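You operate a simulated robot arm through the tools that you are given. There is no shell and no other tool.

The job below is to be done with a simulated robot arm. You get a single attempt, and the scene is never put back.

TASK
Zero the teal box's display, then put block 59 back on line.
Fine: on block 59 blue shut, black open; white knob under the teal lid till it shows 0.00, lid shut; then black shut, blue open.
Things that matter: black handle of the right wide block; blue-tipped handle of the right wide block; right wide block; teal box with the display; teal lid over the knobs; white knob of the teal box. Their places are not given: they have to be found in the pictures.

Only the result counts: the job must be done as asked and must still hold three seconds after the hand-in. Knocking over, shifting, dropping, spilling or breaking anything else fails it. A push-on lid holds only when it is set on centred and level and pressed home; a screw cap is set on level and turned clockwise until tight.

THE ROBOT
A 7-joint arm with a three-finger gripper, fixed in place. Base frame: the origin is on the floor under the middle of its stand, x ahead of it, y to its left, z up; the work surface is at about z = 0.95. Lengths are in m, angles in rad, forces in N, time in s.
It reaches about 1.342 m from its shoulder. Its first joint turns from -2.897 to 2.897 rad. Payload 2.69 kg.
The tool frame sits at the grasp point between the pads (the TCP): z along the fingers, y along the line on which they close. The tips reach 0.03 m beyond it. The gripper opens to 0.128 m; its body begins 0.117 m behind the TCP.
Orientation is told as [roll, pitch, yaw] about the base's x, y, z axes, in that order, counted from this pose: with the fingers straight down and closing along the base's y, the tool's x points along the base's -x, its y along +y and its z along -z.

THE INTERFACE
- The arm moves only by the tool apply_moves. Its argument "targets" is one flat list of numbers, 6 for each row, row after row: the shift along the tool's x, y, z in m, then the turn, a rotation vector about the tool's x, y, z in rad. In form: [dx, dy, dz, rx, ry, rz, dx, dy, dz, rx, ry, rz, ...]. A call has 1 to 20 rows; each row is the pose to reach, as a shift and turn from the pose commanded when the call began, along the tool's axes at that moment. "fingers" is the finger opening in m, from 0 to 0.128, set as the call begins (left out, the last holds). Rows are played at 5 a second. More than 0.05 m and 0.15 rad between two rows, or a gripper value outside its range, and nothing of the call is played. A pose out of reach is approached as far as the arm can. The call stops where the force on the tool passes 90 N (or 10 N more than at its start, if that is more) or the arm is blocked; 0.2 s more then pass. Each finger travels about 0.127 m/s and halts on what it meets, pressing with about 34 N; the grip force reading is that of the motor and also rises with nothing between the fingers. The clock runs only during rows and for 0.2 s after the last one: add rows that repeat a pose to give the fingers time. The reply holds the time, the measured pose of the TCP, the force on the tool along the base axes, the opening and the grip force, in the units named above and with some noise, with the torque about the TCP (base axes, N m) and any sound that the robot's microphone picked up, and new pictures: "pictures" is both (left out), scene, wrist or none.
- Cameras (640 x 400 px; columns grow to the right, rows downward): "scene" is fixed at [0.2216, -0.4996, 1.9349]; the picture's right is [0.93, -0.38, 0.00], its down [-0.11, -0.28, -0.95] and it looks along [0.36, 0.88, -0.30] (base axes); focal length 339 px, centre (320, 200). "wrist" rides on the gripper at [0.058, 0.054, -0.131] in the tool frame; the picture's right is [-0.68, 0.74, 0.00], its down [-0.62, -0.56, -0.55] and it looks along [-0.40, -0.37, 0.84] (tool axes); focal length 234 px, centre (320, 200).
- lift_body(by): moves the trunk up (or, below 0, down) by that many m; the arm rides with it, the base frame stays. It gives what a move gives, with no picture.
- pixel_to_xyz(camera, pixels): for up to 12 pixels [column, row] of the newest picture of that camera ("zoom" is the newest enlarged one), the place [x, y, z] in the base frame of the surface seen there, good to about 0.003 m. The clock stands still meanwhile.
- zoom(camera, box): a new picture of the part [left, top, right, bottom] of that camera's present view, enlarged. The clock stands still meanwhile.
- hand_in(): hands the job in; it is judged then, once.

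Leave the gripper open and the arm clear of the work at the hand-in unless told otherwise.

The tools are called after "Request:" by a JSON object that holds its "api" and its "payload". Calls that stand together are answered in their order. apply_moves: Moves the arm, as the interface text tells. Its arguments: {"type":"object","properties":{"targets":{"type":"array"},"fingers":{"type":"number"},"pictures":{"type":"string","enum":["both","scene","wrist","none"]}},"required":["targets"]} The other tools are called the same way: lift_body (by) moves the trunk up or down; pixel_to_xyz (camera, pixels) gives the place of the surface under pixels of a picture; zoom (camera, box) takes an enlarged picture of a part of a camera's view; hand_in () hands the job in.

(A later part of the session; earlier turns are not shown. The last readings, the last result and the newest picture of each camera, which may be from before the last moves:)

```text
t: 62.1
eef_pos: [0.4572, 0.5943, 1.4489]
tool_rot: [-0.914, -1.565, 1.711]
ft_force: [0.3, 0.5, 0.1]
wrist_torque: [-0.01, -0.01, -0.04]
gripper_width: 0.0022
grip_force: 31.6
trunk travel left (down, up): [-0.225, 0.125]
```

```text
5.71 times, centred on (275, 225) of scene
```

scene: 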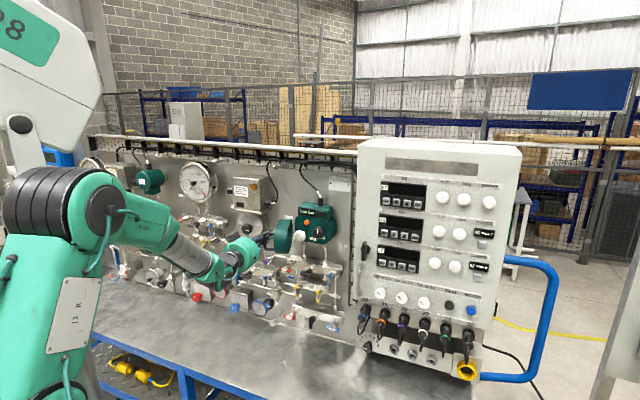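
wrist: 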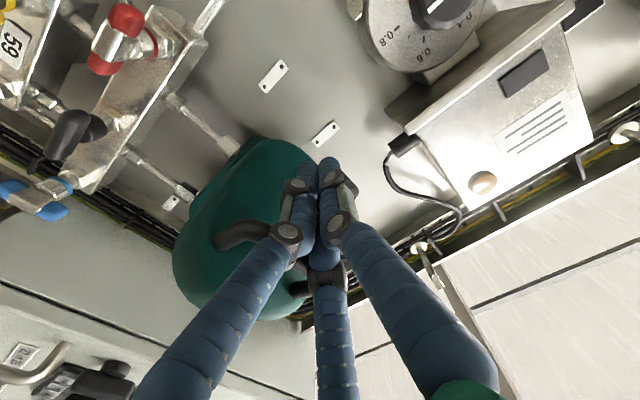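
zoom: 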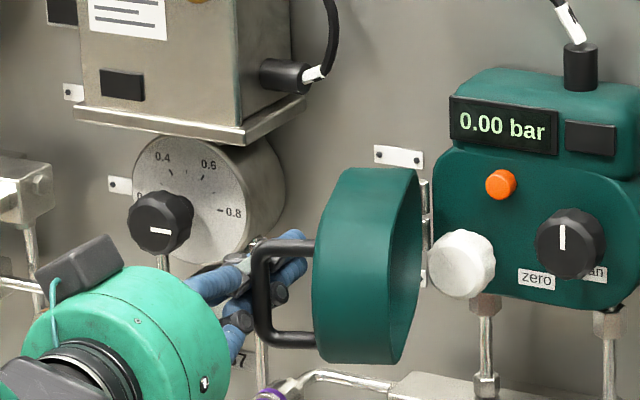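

The lid is back to about 75° and swings lightly. I push right another 0.05 m.

Request:
{"api": "apply_moves", "payload": {"targets": [0, -0.015, 0, 0, 0, 0, 0, -0.03, 0, 0, 0, 0, 0, -0.042, 0, 0, 0, 0, 0, -0.052, 0, 0, 0, 0], "fingers": 0}}

Request:
{"api": "zoom", "payload": {"camera": "scene", "box": [240, 190, 330, 260]}}

```text
t: 63.1
eef_pos: [0.493, 0.5579, 1.4482]
tool_rot: [-1.029, -1.566, 1.827]
ft_force: [-0.1, -0.2, -0.5]
wrist_torque: [0.03, 0.02, -0.03]
gripper_width: 0.0021
grip_force: 31.1
trunk travel left (down, up): [-0.225, 0.125]
```

scene: 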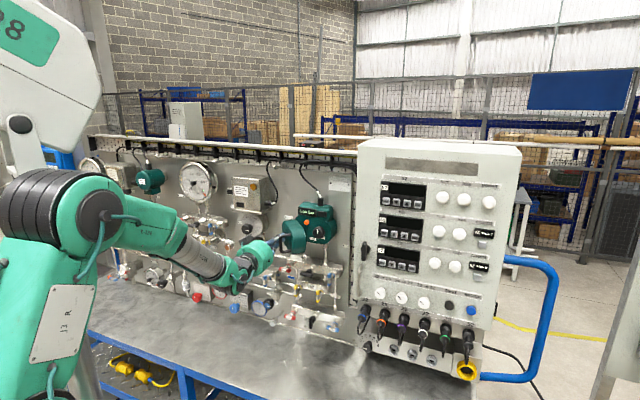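
wrist: 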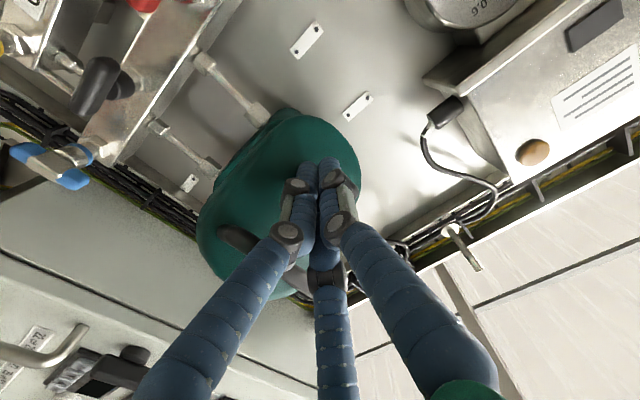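

```text
5.71 times, centred on (285, 225) of scene
```

zoom: 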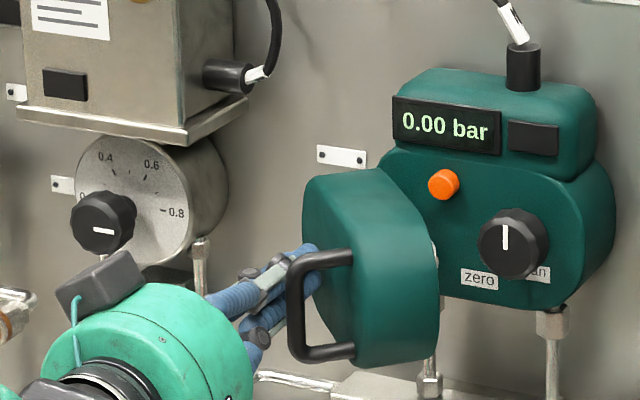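

The lid is at about 47°. I withdraw the fingers outward, shift right to s≈0.035, and push the lid inward to shut it.

Request:
{"api": "apply_moves", "payload": {"targets": [0, 0.012, 0, 0, 0, 0, 0, 0.012, -0.04, 0, 0, 0, 0, 0.012, -0.08, 0, 0, 0, 0, 0.0, -0.115, 0, 0, 0, 0, -0.03, -0.13, 0, 0, 0, 0, -0.06, -0.13, 0, 0, 0, 0, -0.081, -0.13, 0, 0, 0, 0, -0.081, -0.13, 0, 0, 0], "fingers": 0}}

Request:
{"api": "zoom", "payload": {"camera": "scene", "box": [250, 190, 340, 260]}}

Request:
{"api": "zoom", "payload": {"camera": "wrist", "box": [220, 70, 440, 230]}}

```text
t: 64.9
eef_pos: [0.4596, 0.4076, 1.4498]
tool_rot: [-0.97, -1.566, 1.77]
ft_force: [0.1, 0.6, -0.5]
wrist_torque: [-0.04, 0.0, 0.04]
gripper_width: 0.0023
grip_force: 31.5
trunk travel left (down, up): [-0.225, 0.125]
```

scene: 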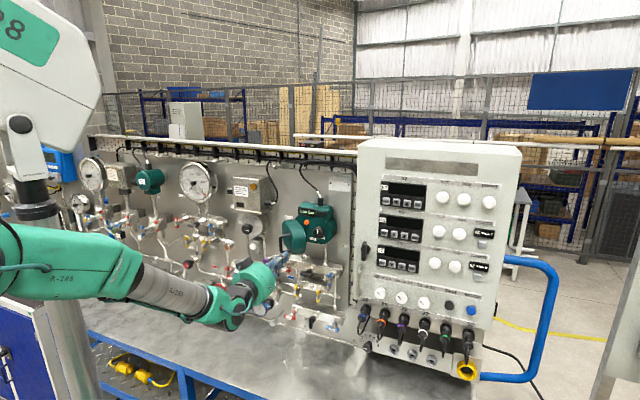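
wrist: 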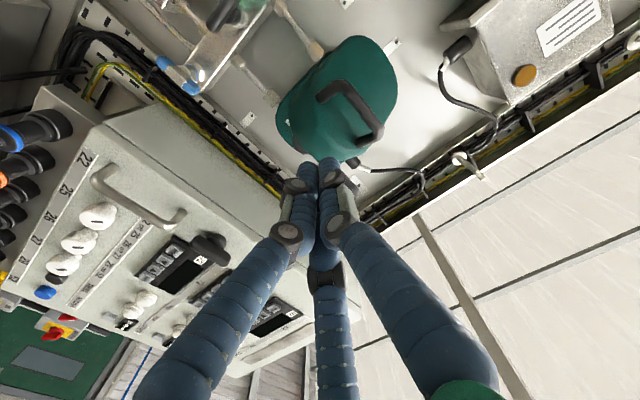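

```text
5.71 times, centred on (295, 225) of scene
```

zoom: 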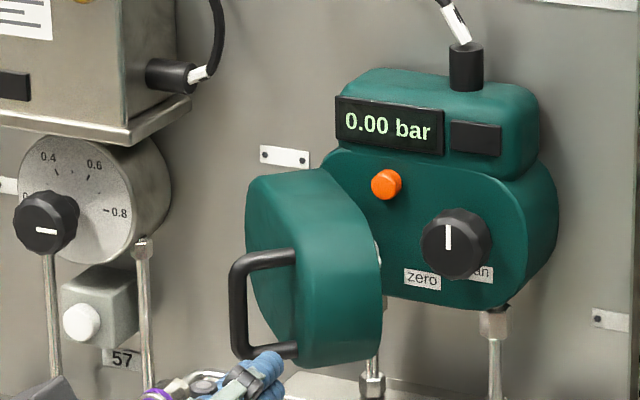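

```text
2.50 times, centred on (330, 150) of wrist
```

zoom: 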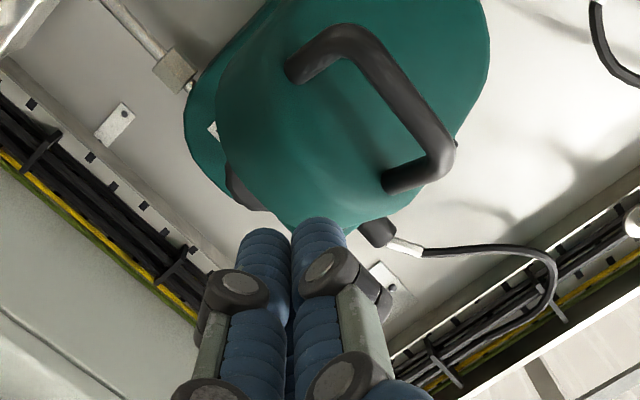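

I measure where the lid's end and bar are before pushing inward.

Request:
{"api": "pixel_to_xyz", "payload": {"camera": "scene", "pixels": [[280.6, 243], [281, 238], [297, 240], [303, 240], [300, 232], [293, 230], [305, 236]]}}

Request:
{"api": "pixel_to_xyz", "payload": {"camera": "wrist", "pixels": [[355, 102], [372, 125], [320, 150], [335, 165], [305, 120]]}}

```text
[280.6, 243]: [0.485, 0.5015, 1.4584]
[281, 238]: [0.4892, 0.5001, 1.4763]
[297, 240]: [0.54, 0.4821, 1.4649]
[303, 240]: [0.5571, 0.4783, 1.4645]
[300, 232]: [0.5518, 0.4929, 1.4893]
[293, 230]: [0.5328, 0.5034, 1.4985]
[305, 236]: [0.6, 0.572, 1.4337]
```

```text
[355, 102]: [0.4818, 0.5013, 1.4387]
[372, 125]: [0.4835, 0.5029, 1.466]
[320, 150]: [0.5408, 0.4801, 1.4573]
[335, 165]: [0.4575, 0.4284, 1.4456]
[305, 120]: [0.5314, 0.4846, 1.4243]
```

The lid is at about 46° with its bar at s≈-0.013, d≈0.215. Pushing inward here could wedge the fingers in the handle again. Instead I go back to the left of the bar (s≈-0.053, tips d≈0.15) and push right further, down to about 20°.

Request:
{"api": "apply_moves", "payload": {"targets": [0, 0.03, 0, 0, 0, 0, 0, 0.06, 0, 0, 0, 0, 0, 0.09, 0, 0, 0, 0, 0, 0.092, 0.04, 0, 0, 0, 0, 0.092, 0.08, 0, 0, 0, 0, 0.092, 0.118, 0, 0, 0, 0, 0.078, 0.118, 0, 0, 0, 0, 0.064, 0.118, 0, 0, 0, 0, 0.05, 0.118, 0, 0, 0, 0, 0.038, 0.118, 0, 0, 0], "fingers": 0}}

Request:
{"api": "zoom", "payload": {"camera": "scene", "box": [250, 190, 340, 260]}}

Request:
{"api": "zoom", "payload": {"camera": "wrist", "box": [200, 90, 420, 250]}}

```text
t: 67.1
eef_pos: [0.5148, 0.5192, 1.4512]
tool_rot: [-1.062, -1.566, 1.858]
ft_force: [0.6, -0.4, 0.0]
wrist_torque: [0.01, 0.0, 0.03]
gripper_width: 0.002
grip_force: 31.6
trunk travel left (down, up): [-0.225, 0.125]
```

scene: 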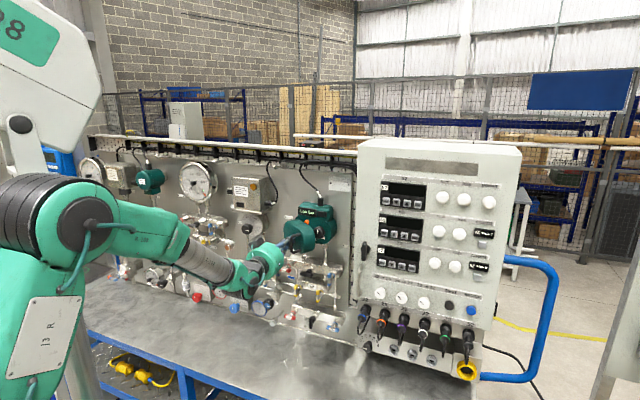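
wrist: 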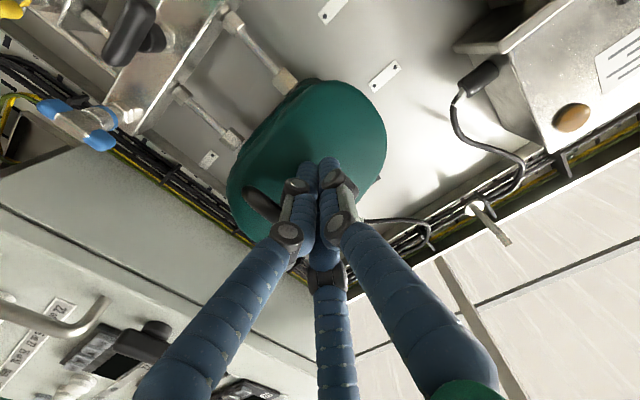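

```text
5.71 times, centred on (295, 225) of scene
```

zoom: 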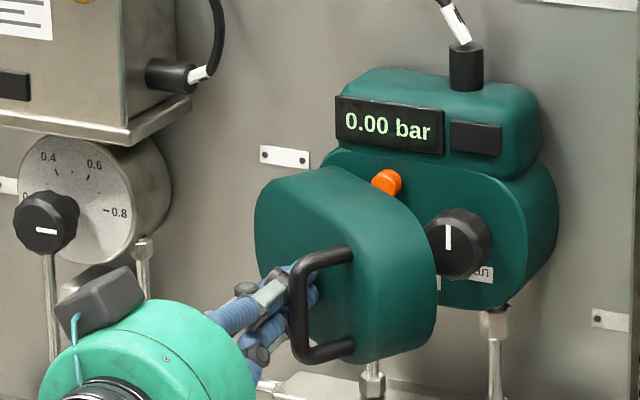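

```text
2.50 times, centred on (310, 170) of wrist
```

zoom: 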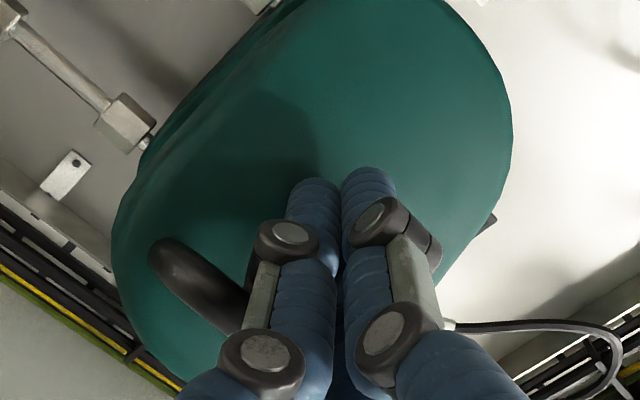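

The lid is at about 30°. I push right 0.022 m more.

Request:
{"api": "apply_moves", "payload": {"targets": [0, -0.011, 0, 0, 0, 0, 0, -0.022, 0, 0, 0, 0], "fingers": 0}}

Request:
{"api": "zoom", "payload": {"camera": "scene", "box": [250, 190, 340, 260]}}

Request:
{"api": "zoom", "payload": {"camera": "wrist", "box": [200, 90, 420, 250]}}

```text
t: 67.7
eef_pos: [0.5318, 0.5033, 1.4492]
tool_rot: [-1.015, -1.565, 1.81]
ft_force: [0.4, -0.3, 0.4]
wrist_torque: [0.0, -0.03, 0.01]
gripper_width: 0.0019
grip_force: 31.6
trunk travel left (down, up): [-0.225, 0.125]
```

scene: 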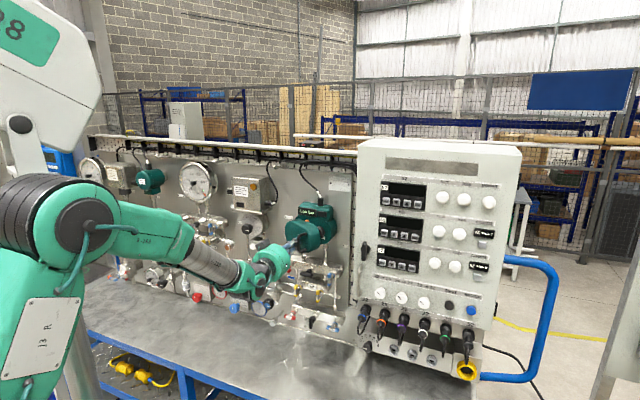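
wrist: 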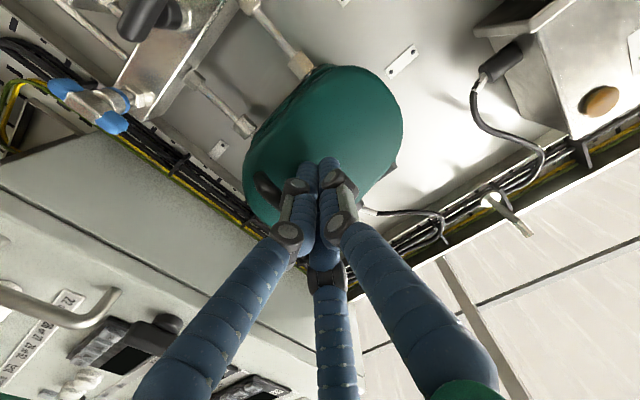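

```text
5.71 times, centred on (295, 225) of scene
```

zoom: 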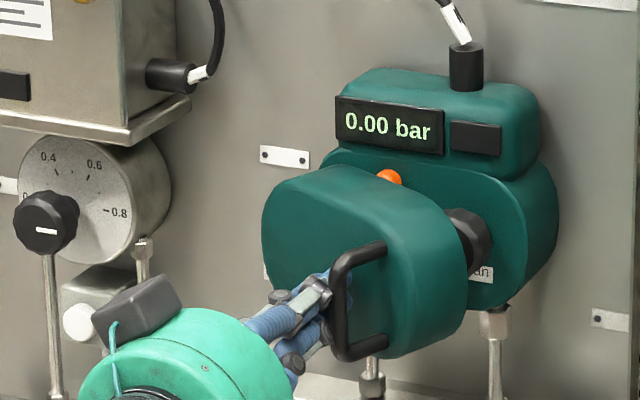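

```text
2.50 times, centred on (310, 170) of wrist
```

zoom: 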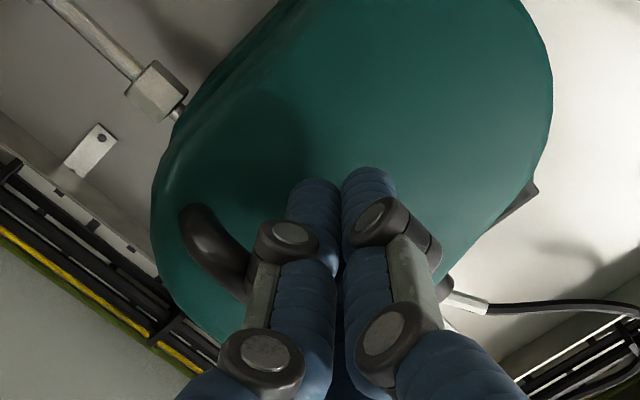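

The lid is at about 20°. I now push inward here at s≈0.02, left of the bar, to shut it, watching the force.

Request:
{"api": "apply_moves", "payload": {"targets": [0, 0, 0.01, 0, 0, 0, 0, 0, 0.02, 0, 0, 0, 0, 0, 0.03, 0, 0, 0, 0, 0, 0.038, 0, 0, 0, 0, 0, 0.042, 0, 0, 0], "fingers": 0}}

Request:
{"api": "zoom", "payload": {"camera": "scene", "box": [250, 190, 340, 260]}}

```text
t: 68.9
eef_pos: [0.5616, 0.5338, 1.4488]
tool_rot: [-0.996, -1.566, 1.793]
ft_force: [-0.9, -0.9, -0.1]
wrist_torque: [-0.01, 0.03, -0.03]
gripper_width: 0.0021
grip_force: 31.5
trunk travel left (down, up): [-0.225, 0.125]
```

scene: 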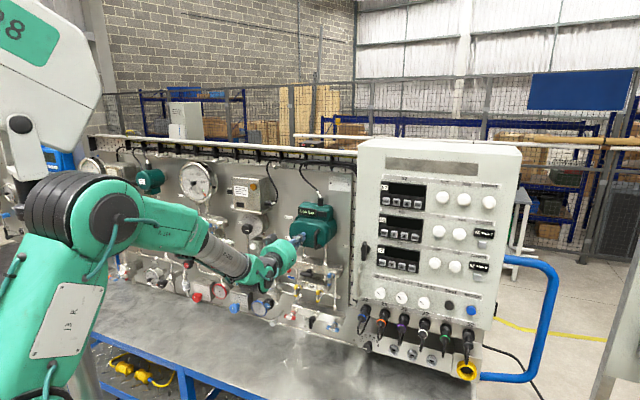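
wrist: 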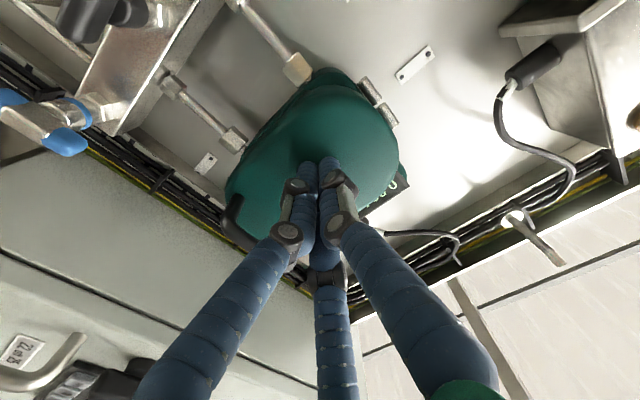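

```text
5.71 times, centred on (295, 225) of scene
```

zoom: 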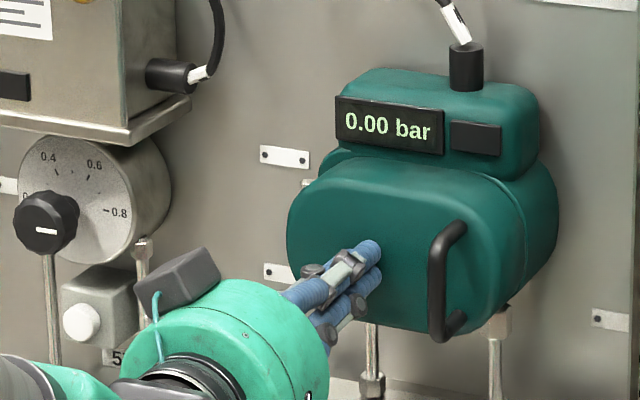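

The lid looks shut flush. I press a few mm more to be sure it is home.

Request:
{"api": "apply_moves", "payload": {"targets": [0, 0, 0.004, 0, 0, 0, 0, 0, 0.007, 0, 0, 0, 0, 0, 0.007, 0, 0, 0], "fingers": 0, "pictures": "none"}}

Request:
{"api": "zoom", "payload": {"camera": "scene", "box": [286, 196, 342, 252]}}

```text
t: 69.7
eef_pos: [0.5621, 0.5339, 1.4488]
tool_rot: [-0.746, -1.567, 1.542]
ft_force: [-45.1, -50.7, -13.5]
wrist_torque: [-0.35, -0.05, -0.43]
gripper_width: 0.006
grip_force: 31.0
trunk travel left (down, up): [-0.225, 0.125]
```

```text
7.14 times, centred on (314, 224) of scene
```

zoom: 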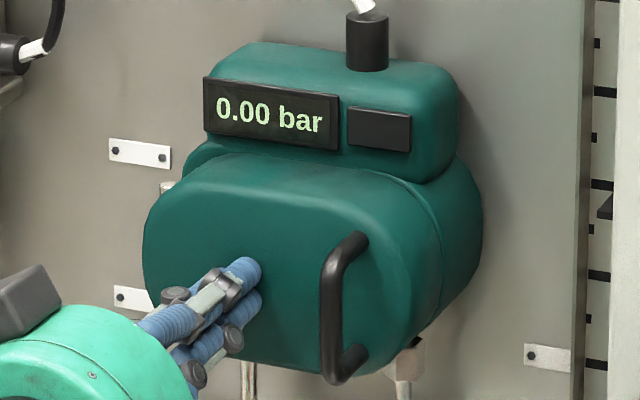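

A firm press (~68 N) moved nothing, so the lid is home, and the display reads 0.00. I back off straight out and check that it stays.

Request:
{"api": "apply_moves", "payload": {"targets": [0, 0, -0.02, 0, 0, 0, 0, 0, -0.05, 0, 0, 0, 0, 0, -0.09, 0, 0, 0, 0, 0, -0.13, 0, 0, 0, 0, 0, -0.16, 0, 0, 0], "fingers": 0}}

Request:
{"api": "zoom", "payload": {"camera": "scene", "box": [276, 196, 346, 300]}}

```text
t: 70.9
eef_pos: [0.4546, 0.4232, 1.4512]
tool_rot: [-1.149, -1.565, 1.944]
ft_force: [-0.1, 0.4, -0.2]
wrist_torque: [-0.02, 0.04, 0.0]
gripper_width: 0.0022
grip_force: 31.8
trunk travel left (down, up): [-0.225, 0.125]
```

scene: 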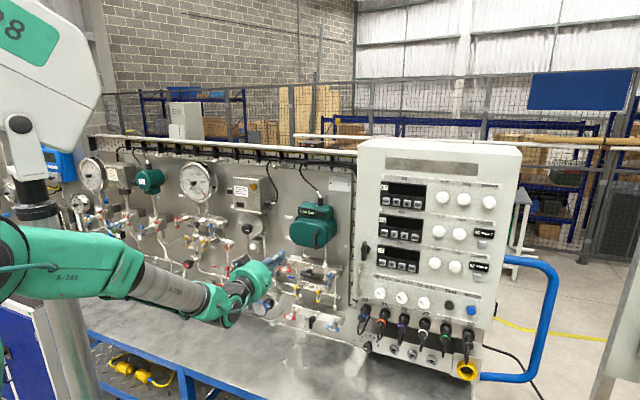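
wrist: 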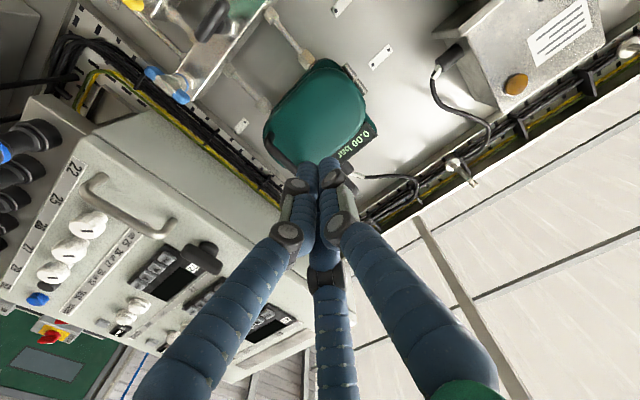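

```text
3.85 times, centred on (311, 248) of scene
```

zoom: 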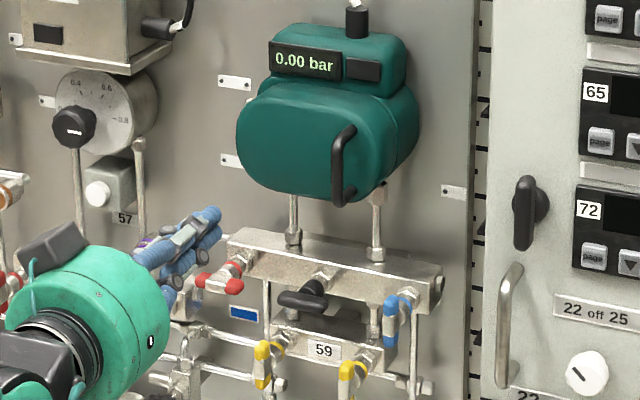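

The lid stays shut and the display reads 0.00. Next the black handle has to be shut. I go in front of it (s≈0.037, z≈1.304, d≈0.28), rolled -90° so the horizontal bar fits between the fingers.

Request:
{"api": "apply_moves", "payload": {"targets": [0.01, -0.001, 0, 0, 0, -0.1309, 0.022, -0.0025, 0, 0, 0, -0.2618, 0.034, -0.0037, 0, 0, 0, -0.3927, 0.046, -0.005, 0, 0, 0, -0.5236, 0.058, -0.0062, 0, 0, 0, -0.6545, 0.071, -0.0075, 0.002, 0, 0, -0.7854, 0.084, -0.0087, 0.004, 0, 0, -0.9163, 0.097, -0.01, 0.006, 0, 0, -1.0472, 0.11, -0.0112, 0.008, 0, 0, -1.1781, 0.123, -0.0125, 0.01, 0, 0, -1.309, 0.135, -0.0137, 0.01, 0, 0, -1.4399, 0.147, -0.015, 0.01, 0, 0, -1.5708, 0.147, -0.015, 0.01, 0, 0, -1.5708], "fingers": 0.068}}

Request:
{"api": "zoom", "payload": {"camera": "wrist", "box": [220, 50, 440, 210]}}

```text
t: 73.7
eef_pos: [0.4727, 0.4213, 1.3015]
tool_rot: [-1.567, 0.006, 2.368]
ft_force: [-0.7, 0.0, 0.2]
wrist_torque: [0.02, -0.02, 0.0]
gripper_width: 0.0677
grip_force: 0.2
trunk travel left (down, up): [-0.225, 0.125]
```

scene: 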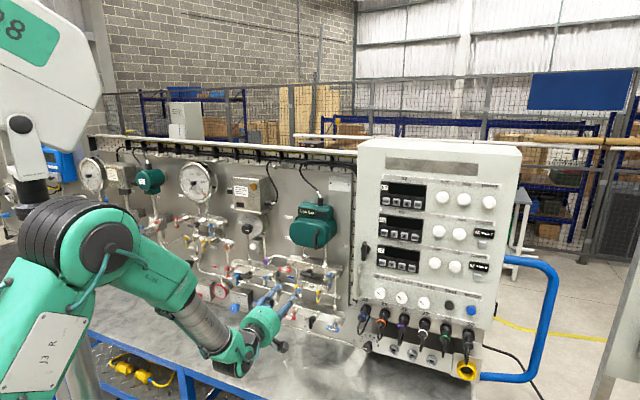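
wrist: 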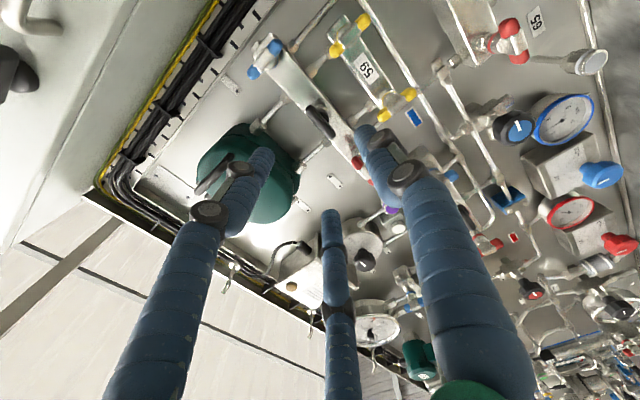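

```text
2.50 times, centred on (330, 130) of wrist
```

zoom: 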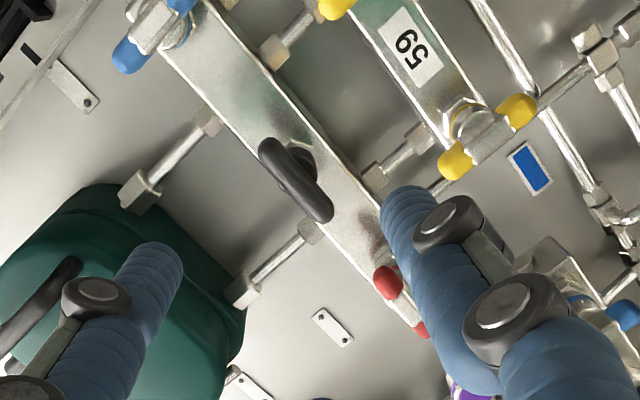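

Lined up: s≈0.036, z≈1.3015. I advance to the black bar (d≈0.121), trimming 2.5 mm up and a small yaw.

Request:
{"api": "apply_moves", "payload": {"targets": [0.0007, -0.0025, 0.03, 0, 0.012, 0, 0.0007, -0.0025, 0.065, 0, 0.012, 0, 0.0007, -0.0025, 0.1, 0, 0.012, 0, 0.0007, -0.0025, 0.125, 0, 0.012, 0, 0.0007, -0.0025, 0.145, 0, 0.012, 0, 0.0007, -0.0025, 0.158, 0, 0.012, 0, 0.0007, -0.0025, 0.158, 0, 0.012, 0]}}

Request:
{"api": "zoom", "payload": {"camera": "wrist", "box": [220, 110, 440, 260]}}

```text
t: 75.3
eef_pos: [0.5841, 0.5333, 1.3042]
tool_rot: [-1.568, 0.005, 2.355]
ft_force: [0.0, -0.3, 0.4]
wrist_torque: [0.0, -0.04, -0.01]
gripper_width: 0.0677
grip_force: 0.2
trunk travel left (down, up): [-0.225, 0.125]
```

scene: 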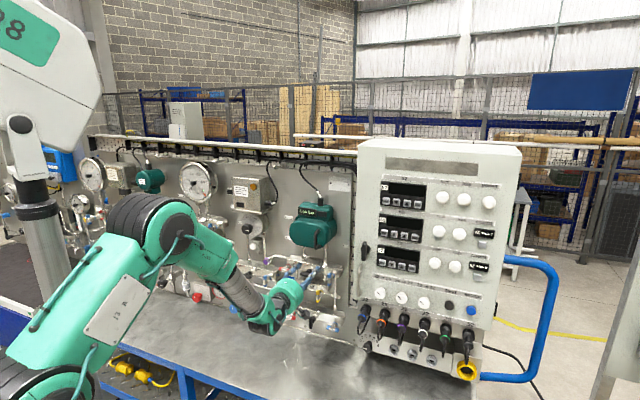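
wrist: 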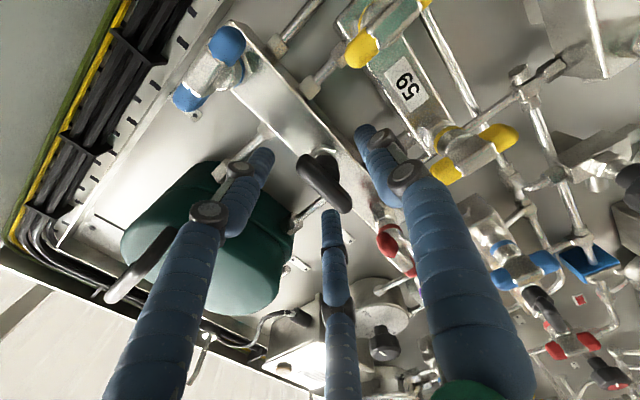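

```text
2.67 times, centred on (330, 185) of wrist
```

zoom: 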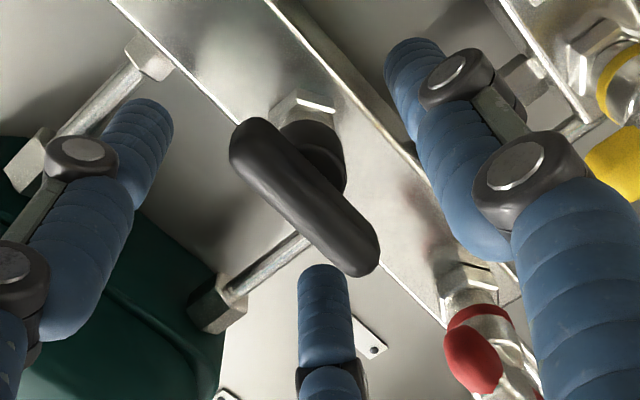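

The fingers surround the black bar without contact. I close on it.

Request:
{"api": "apply_moves", "payload": {"targets": [0, 0, 0, 0, 0, 0, 0, 0, 0, 0, 0, 0, 0, 0, 0, 0, 0, 0, 0, 0, 0, 0, 0, 0], "fingers": 0, "pictures": "none"}}

Request:
{"api": "zoom", "payload": {"camera": "wrist", "box": [220, 110, 440, 260]}}

```text
t: 76.3
eef_pos: [0.5834, 0.5335, 1.304]
tool_rot: [-1.568, 0.005, 2.355]
ft_force: [-1.3, -1.0, -5.2]
wrist_torque: [-0.36, 0.67, -0.13]
gripper_width: 0.0267
grip_force: 45.3
trunk travel left (down, up): [-0.225, 0.125]
```

```text
2.67 times, centred on (330, 185) of wrist
```

zoom: 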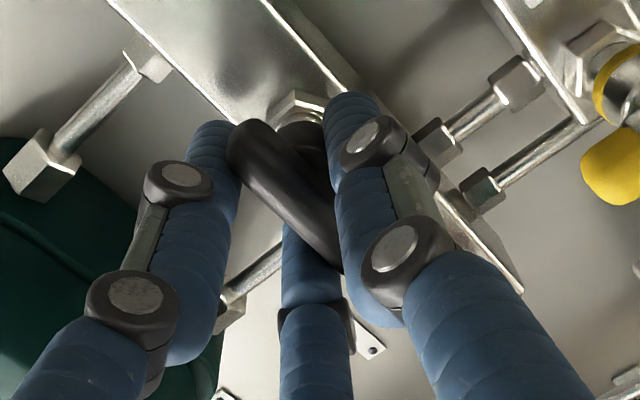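

Gripped with very low side load. I turn clockwise through the quarter turn to shut it (to +1.6 rad, feeling for the stop).

Request:
{"api": "apply_moves", "payload": {"targets": [0, 0, 0, 0, 0, 0.13, 0, 0, 0, 0, 0, 0.26, 0, 0, 0, 0, 0, 0.39, 0, 0, 0, 0, 0, 0.52, 0, 0, 0, 0, 0, 0.65, 0, 0, 0, 0, 0, 0.78, 0, 0, 0, 0, 0, 0.91, 0, 0, 0, 0, 0, 1.04, 0, 0, 0, 0, 0, 1.17, 0, 0, 0, 0, 0, 1.3, 0, 0, 0, 0, 0, 1.42, 0, 0, 0, 0, 0, 1.52, 0, 0, 0, 0, 0, 1.59], "fingers": 0}}

Request:
{"api": "zoom", "payload": {"camera": "wrist", "box": [220, 110, 440, 260]}}

Request:
{"api": "zoom", "payload": {"camera": "scene", "box": [270, 190, 370, 320]}}

```text
t: 79.1
eef_pos: [0.5854, 0.5312, 1.3002]
tool_rot: [1.047, -1.549, -0.262]
ft_force: [8.9, -33.4, -44.2]
wrist_torque: [-1.69, -0.33, 0.54]
gripper_width: 0.0272
grip_force: 45.2
trunk travel left (down, up): [-0.225, 0.125]
```

scene: 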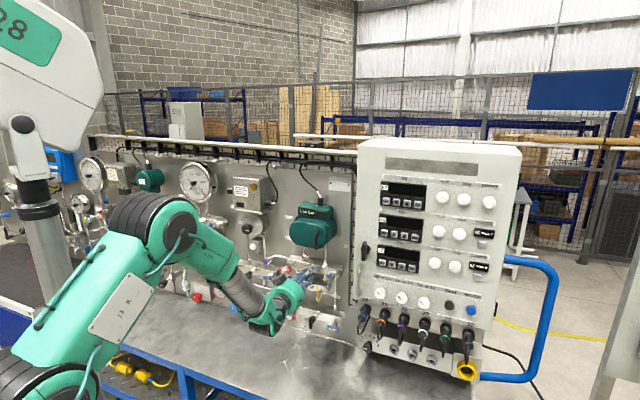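
wrist: 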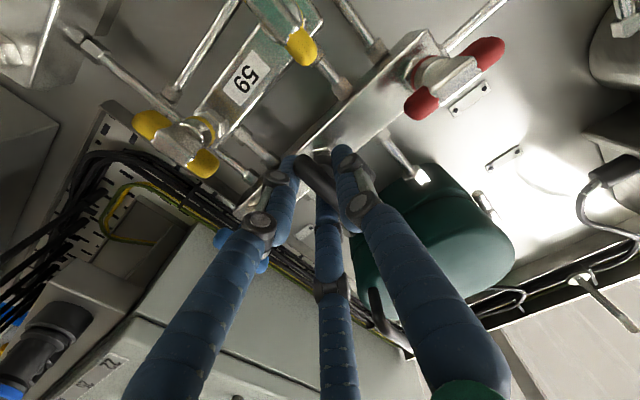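

```text
2.67 times, centred on (330, 185) of wrist
```

zoom: 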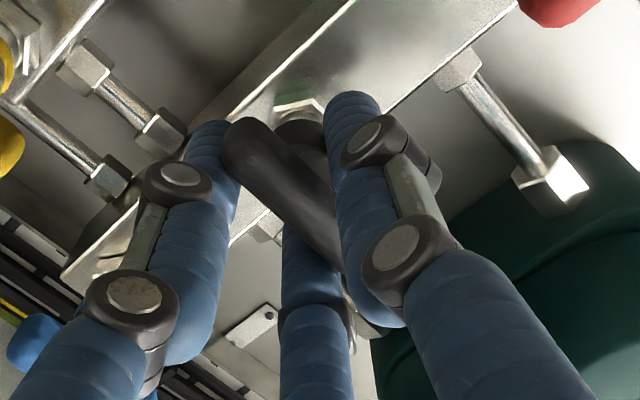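

```text
3.08 times, centred on (320, 255) of scene
```

zoom: 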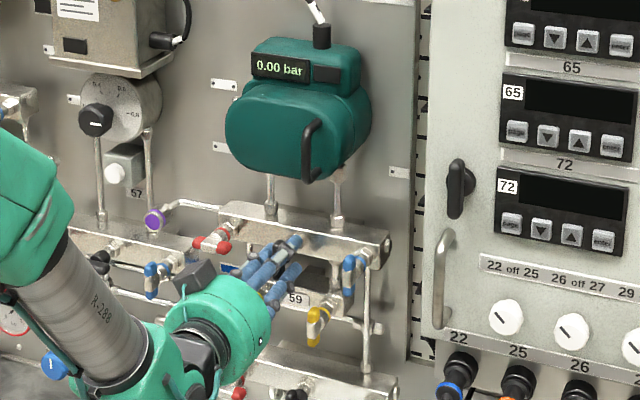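

A resisting torque of ~1.4 N·m shows the black handle has reached its stop (shut). I release and back out.

Request:
{"api": "apply_moves", "payload": {"targets": [0, 0, 0, 0, 0, 0, 0, 0, 0, 0, 0, 0, 0, 0, 0, 0, 0, 0, 0, 0, -0.04, 0, 0, 0, 0, 0, -0.08, 0, 0, 0, 0, 0, -0.12, 0, 0, 0, 0, 0, -0.16, 0, 0, 0, 0, 0, -0.16, 0, 0, 0], "fingers": 0.068}}

Request:
{"api": "zoom", "payload": {"camera": "scene", "box": [284, 254, 348, 294]}}

Request:
{"api": "zoom", "payload": {"camera": "scene", "box": [270, 190, 350, 260]}}

```text
t: 80.9
eef_pos: [0.4696, 0.4207, 1.3046]
tool_rot: [1.44, -1.554, -0.653]
ft_force: [-0.8, 0.5, -0.6]
wrist_torque: [0.0, 0.04, -0.01]
gripper_width: 0.0681
grip_force: 0.1
trunk travel left (down, up): [-0.225, 0.125]
```

scene: 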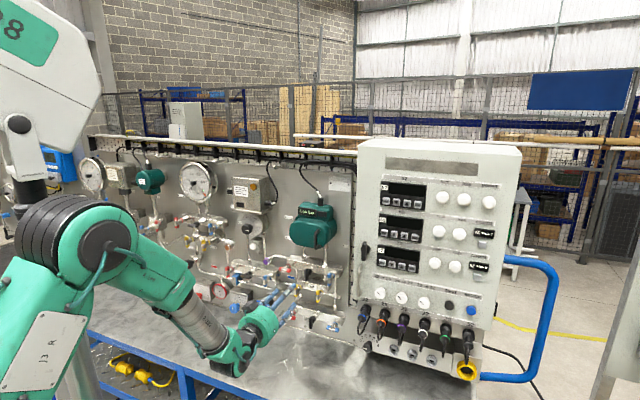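
wrist: 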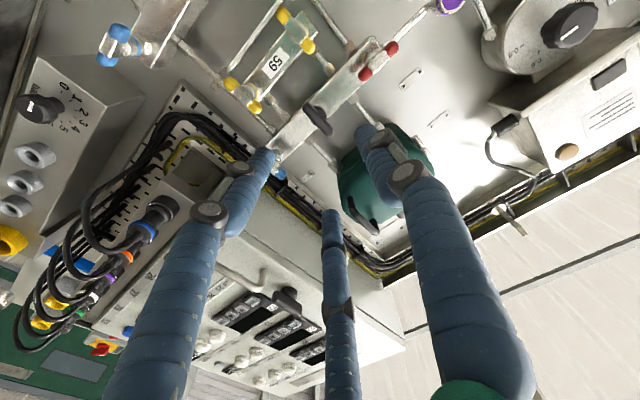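

```text
10.00 times, centred on (316, 274) of scene
```

zoom: 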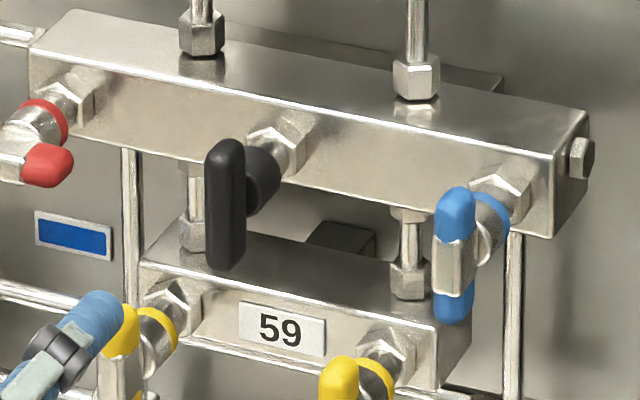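

```text
5.71 times, centred on (310, 225) of scene
```

zoom: 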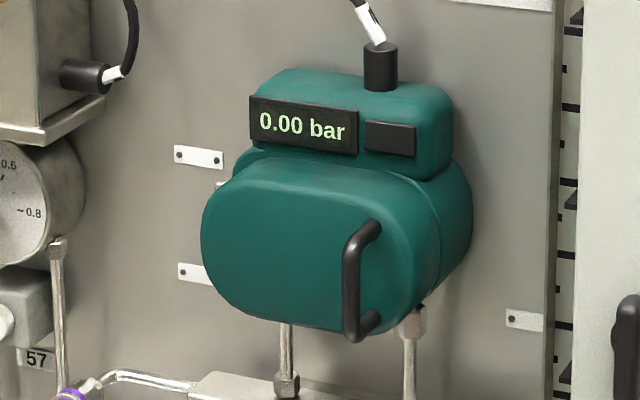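

Black is back upright (shut), and the display reads 0.00 with the lid shut. Last step is to open blue. I move right to s≈0.1265, trim the roll, and approach to d≈0.17.

Request:
{"api": "apply_moves", "payload": {"targets": [0, -0.045, 0, 0, 0, -0.018, 0.001, -0.0919, 0, 0, 0, -0.018, 0.001, -0.0919, 0.04, 0, 0, -0.018, 0.001, -0.0919, 0.08, 0, 0, -0.018, 0.001, -0.0919, 0.11, 0, 0, -0.018, 0.001, -0.0919, 0.11, 0, 0, -0.018], "fingers": 0.074}}

Request:
{"api": "zoom", "payload": {"camera": "wrist", "box": [220, 80, 440, 230]}}

```text
t: 82.3
eef_pos: [0.6142, 0.4339, 1.3017]
tool_rot: [-0.815, -1.568, 1.602]
ft_force: [0.4, -0.2, -0.1]
wrist_torque: [0.04, -0.01, 0.04]
gripper_width: 0.0738
grip_force: 0.2
trunk travel left (down, up): [-0.225, 0.125]
```

scene: 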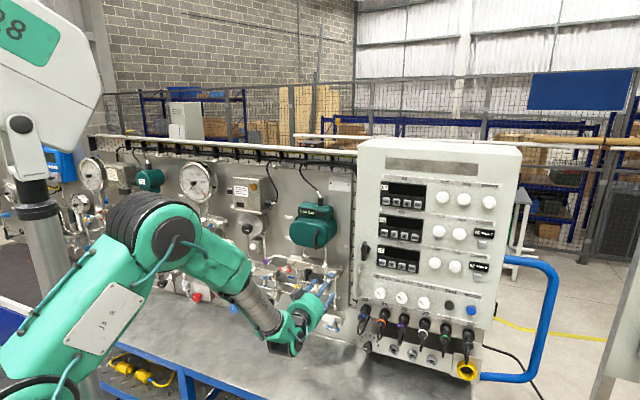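
wrist: 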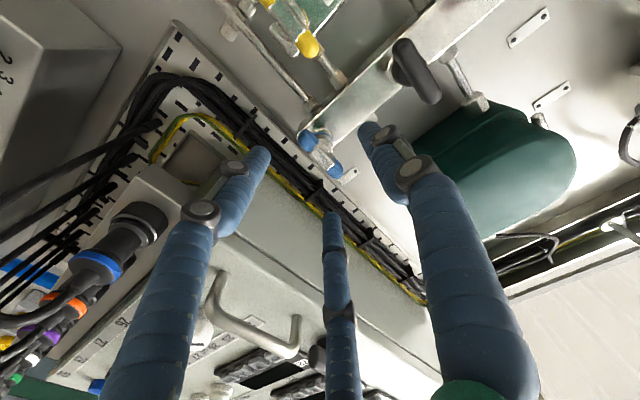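

```text
2.67 times, centred on (330, 155) of wrist
```

zoom: 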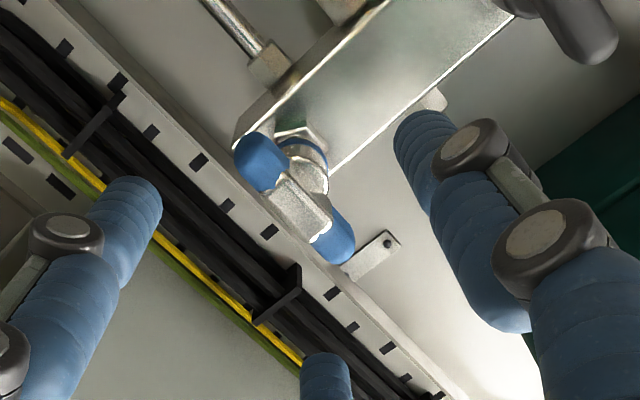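

The blue bar is centred ahead. I move in 0.049 m with a 2 mm trim and close.

Request:
{"api": "apply_moves", "payload": {"targets": [-0.0018, 0.001, 0.02, 0, 0, 0, -0.0018, 0.001, 0.037, 0, 0, 0, -0.0018, 0.001, 0.049, 0, 0, 0, -0.0018, 0.001, 0.049, 0, 0, 0], "pictures": "wrist"}}

Request:
{"api": "apply_moves", "payload": {"targets": [0, 0, 0, 0, 0, 0, 0, 0, 0, 0, 0, 0, 0, 0, 0, 0, 0, 0, 0, 0, 0, 0, 0, 0], "fingers": 0, "pictures": "none"}}

Request:
{"api": "zoom", "payload": {"camera": "wrist", "box": [220, 110, 440, 260]}}

```text
t: 83.3
eef_pos: [0.6476, 0.4683, 1.3038]
tool_rot: [-0.885, -1.568, 1.671]
ft_force: [-0.5, 1.1, -0.3]
wrist_torque: [0.0, 0.0, -0.01]
gripper_width: 0.0739
grip_force: 0.0
trunk travel left (down, up): [-0.225, 0.125]
```

wrist: 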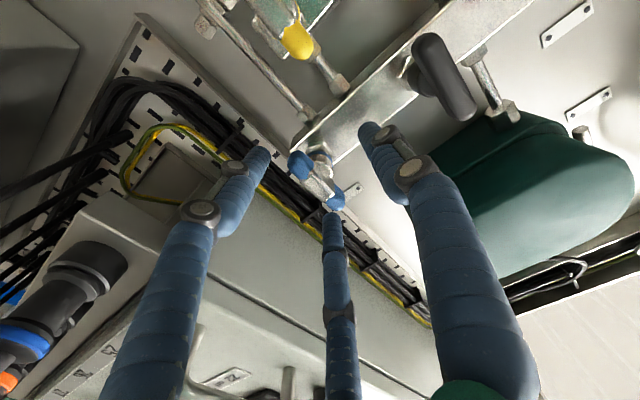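

```text
t: 84.3
eef_pos: [0.6481, 0.4675, 1.3065]
tool_rot: [-1.528, -1.567, 2.313]
ft_force: [15.9, -5.0, 11.1]
wrist_torque: [0.35, -0.35, 0.08]
gripper_width: 0.025
grip_force: 45.5
trunk travel left (down, up): [-0.225, 0.125]
```

```text
2.67 times, centred on (330, 185) of wrist
```

zoom: 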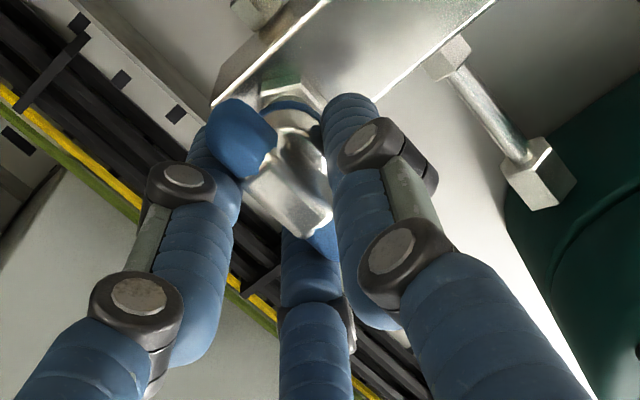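

The blue bar is gripped with a light load. I turn it counter-clockwise a quarter turn to open it (to -1.59 rad, up to its stop).

Request:
{"api": "apply_moves", "payload": {"targets": [0, 0, 0, 0, 0, -0.13, 0, 0, 0, 0, 0, -0.26, 0, 0, 0, 0, 0, -0.39, 0, 0, 0, 0, 0, -0.52, 0, 0, 0, 0, 0, -0.65, 0, 0, 0, 0, 0, -0.78, 0, 0, 0, 0, 0, -0.91, 0, 0, 0, 0, 0, -1.04, 0, 0, 0, 0, 0, -1.17, 0, 0, 0, 0, 0, -1.3, 0, 0, 0, 0, 0, -1.42, 0, 0, 0, 0, 0, -1.52, 0, 0, 0, 0, 0, -1.58], "fingers": 0}}

Request:
{"api": "zoom", "payload": {"camera": "wrist", "box": [220, 110, 440, 260]}}

Request:
{"api": "zoom", "payload": {"camera": "scene", "box": [270, 190, 370, 320]}}

```text
t: 87.1
eef_pos: [0.6457, 0.4662, 1.3039]
tool_rot: [-1.565, 0.014, 2.352]
ft_force: [-18.7, 20.9, 16.9]
wrist_torque: [0.6, 0.95, 0.55]
gripper_width: 0.027
grip_force: 45.1
trunk travel left (down, up): [-0.225, 0.125]
```

scene: 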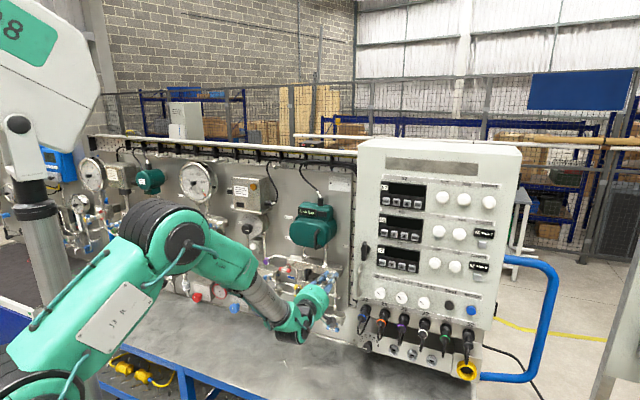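
wrist: 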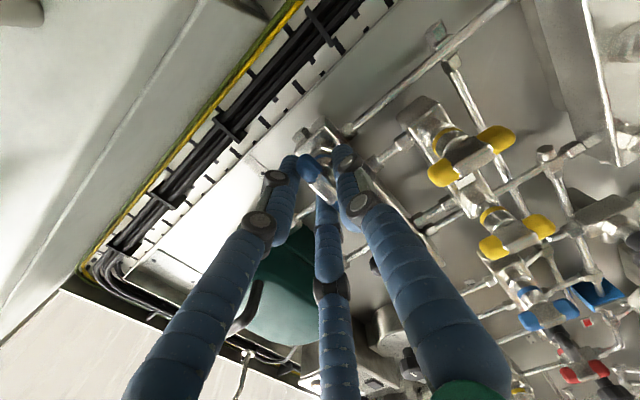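

```text
2.67 times, centred on (330, 185) of wrist
```

zoom: 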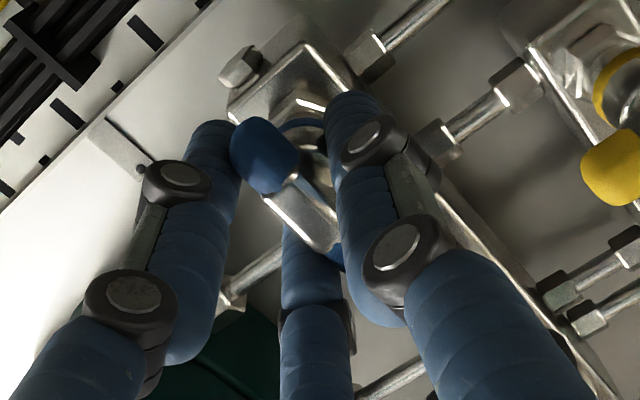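

```text
3.08 times, centred on (320, 255) of scene
```

zoom: 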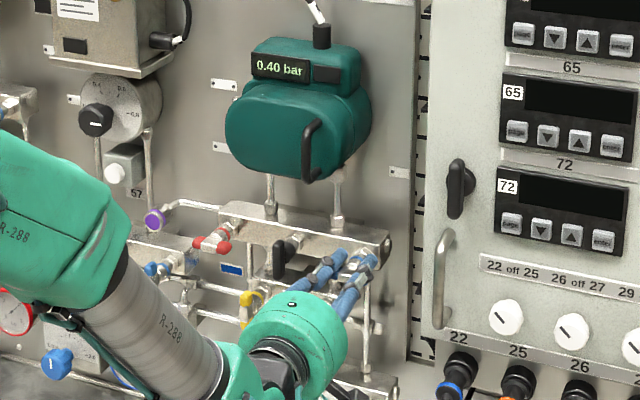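

A resisting torque of ~1.1 N·m shows blue is at its open stop, and the display reads 0.40 and is presumably still rising toward 0.50. I release and back out.

Request:
{"api": "apply_moves", "payload": {"targets": [0, 0, 0, 0, 0, 0, 0, 0, 0, 0, 0, 0, 0, 0, 0, 0, 0, 0, 0, 0, -0.04, 0, 0, 0, 0, 0, -0.08, 0, 0, 0, 0, 0, -0.12, 0, 0, 0, 0, 0, -0.16, 0, 0, 0, 0, 0, -0.18, 0, 0, 0], "fingers": 0.074}}

Request:
{"api": "zoom", "payload": {"camera": "scene", "box": [284, 254, 348, 294]}}

Request:
{"api": "zoom", "payload": {"camera": "scene", "box": [270, 190, 350, 260]}}

```text
t: 88.9
eef_pos: [0.5188, 0.3418, 1.3052]
tool_rot: [-1.568, 0.012, 2.356]
ft_force: [-0.2, -0.1, 0.3]
wrist_torque: [0.0, 0.02, -0.02]
gripper_width: 0.0742
grip_force: 0.0
trunk travel left (down, up): [-0.225, 0.125]
```

scene: 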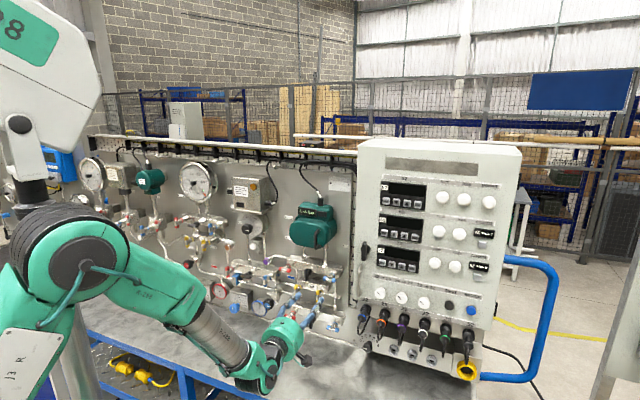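
wrist: 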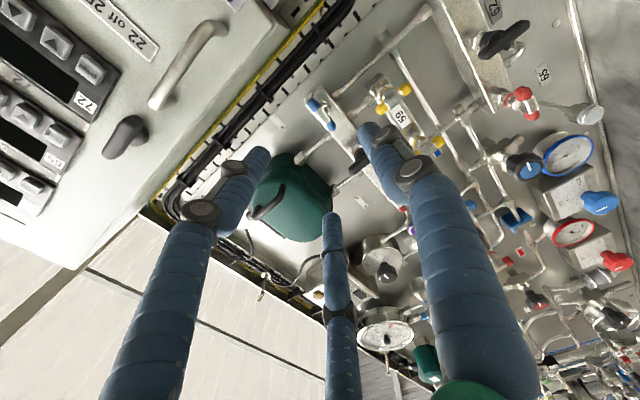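

```text
10.00 times, centred on (316, 274) of scene
```

zoom: 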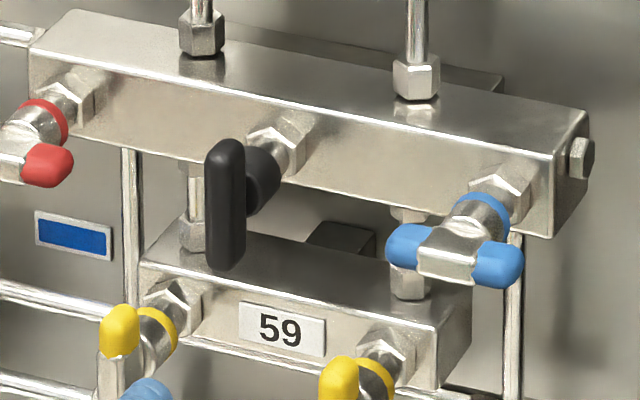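

```text
5.71 times, centred on (310, 225) of scene
```

zoom: 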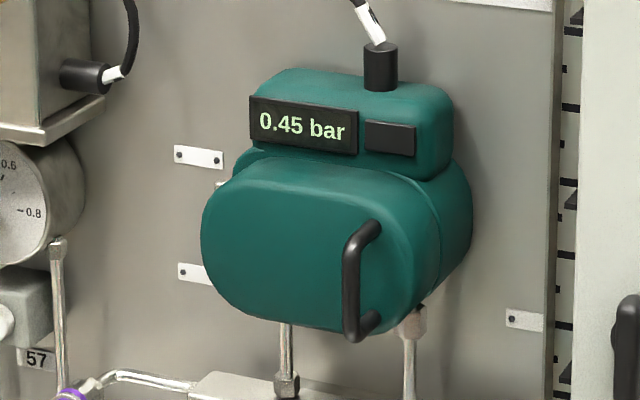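

Blue is back horizontal (open) and black upright (shut), as at the start. The display shows 0.45 and is still rising. I wait a little in free air and look again.

Request:
{"api": "apply_moves", "payload": {"targets": [0, 0, -0.02, 0, 0, 0, 0, 0, -0.04, 0, 0, 0, 0, 0, -0.06, 0, 0, 0, 0, 0, -0.06, 0, 0, 0, 0, 0, -0.06, 0, 0, 0, 0, 0, -0.06, 0, 0, 0, 0, 0, -0.06, 0, 0, 0, 0, 0, -0.06, 0, 0, 0, 0, 0, -0.06, 0, 0, 0, 0, 0, -0.06, 0, 0, 0], "fingers": 0.074, "pictures": "scene"}}

Request:
{"api": "zoom", "payload": {"camera": "scene", "box": [270, 190, 350, 260]}}

```text
t: 91.1
eef_pos: [0.4773, 0.2989, 1.3053]
tool_rot: [-1.568, 0.011, 2.357]
ft_force: [0.7, -0.4, 0.2]
wrist_torque: [0.02, -0.03, -0.01]
gripper_width: 0.074
grip_force: 0.1
trunk travel left (down, up): [-0.225, 0.125]
```

scene: 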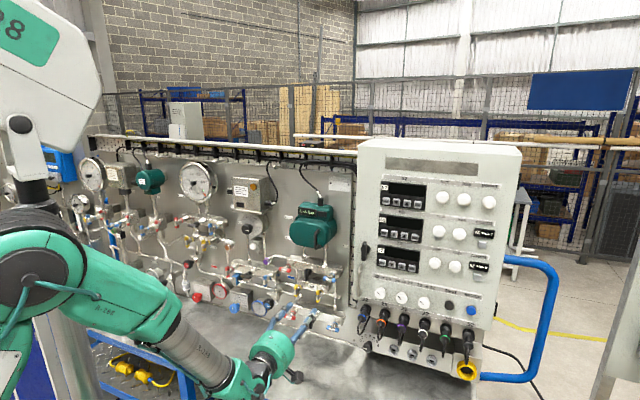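

```text
5.71 times, centred on (310, 225) of scene
```

zoom: 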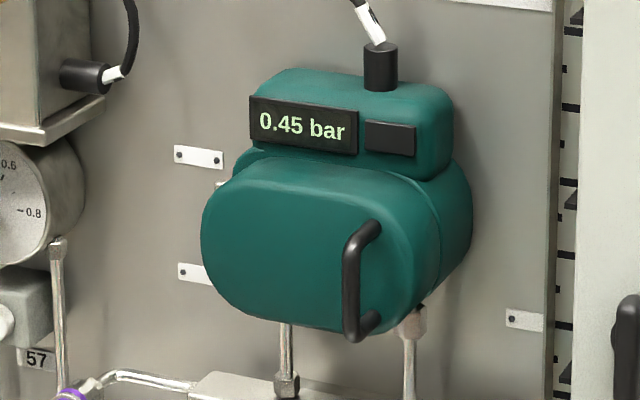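

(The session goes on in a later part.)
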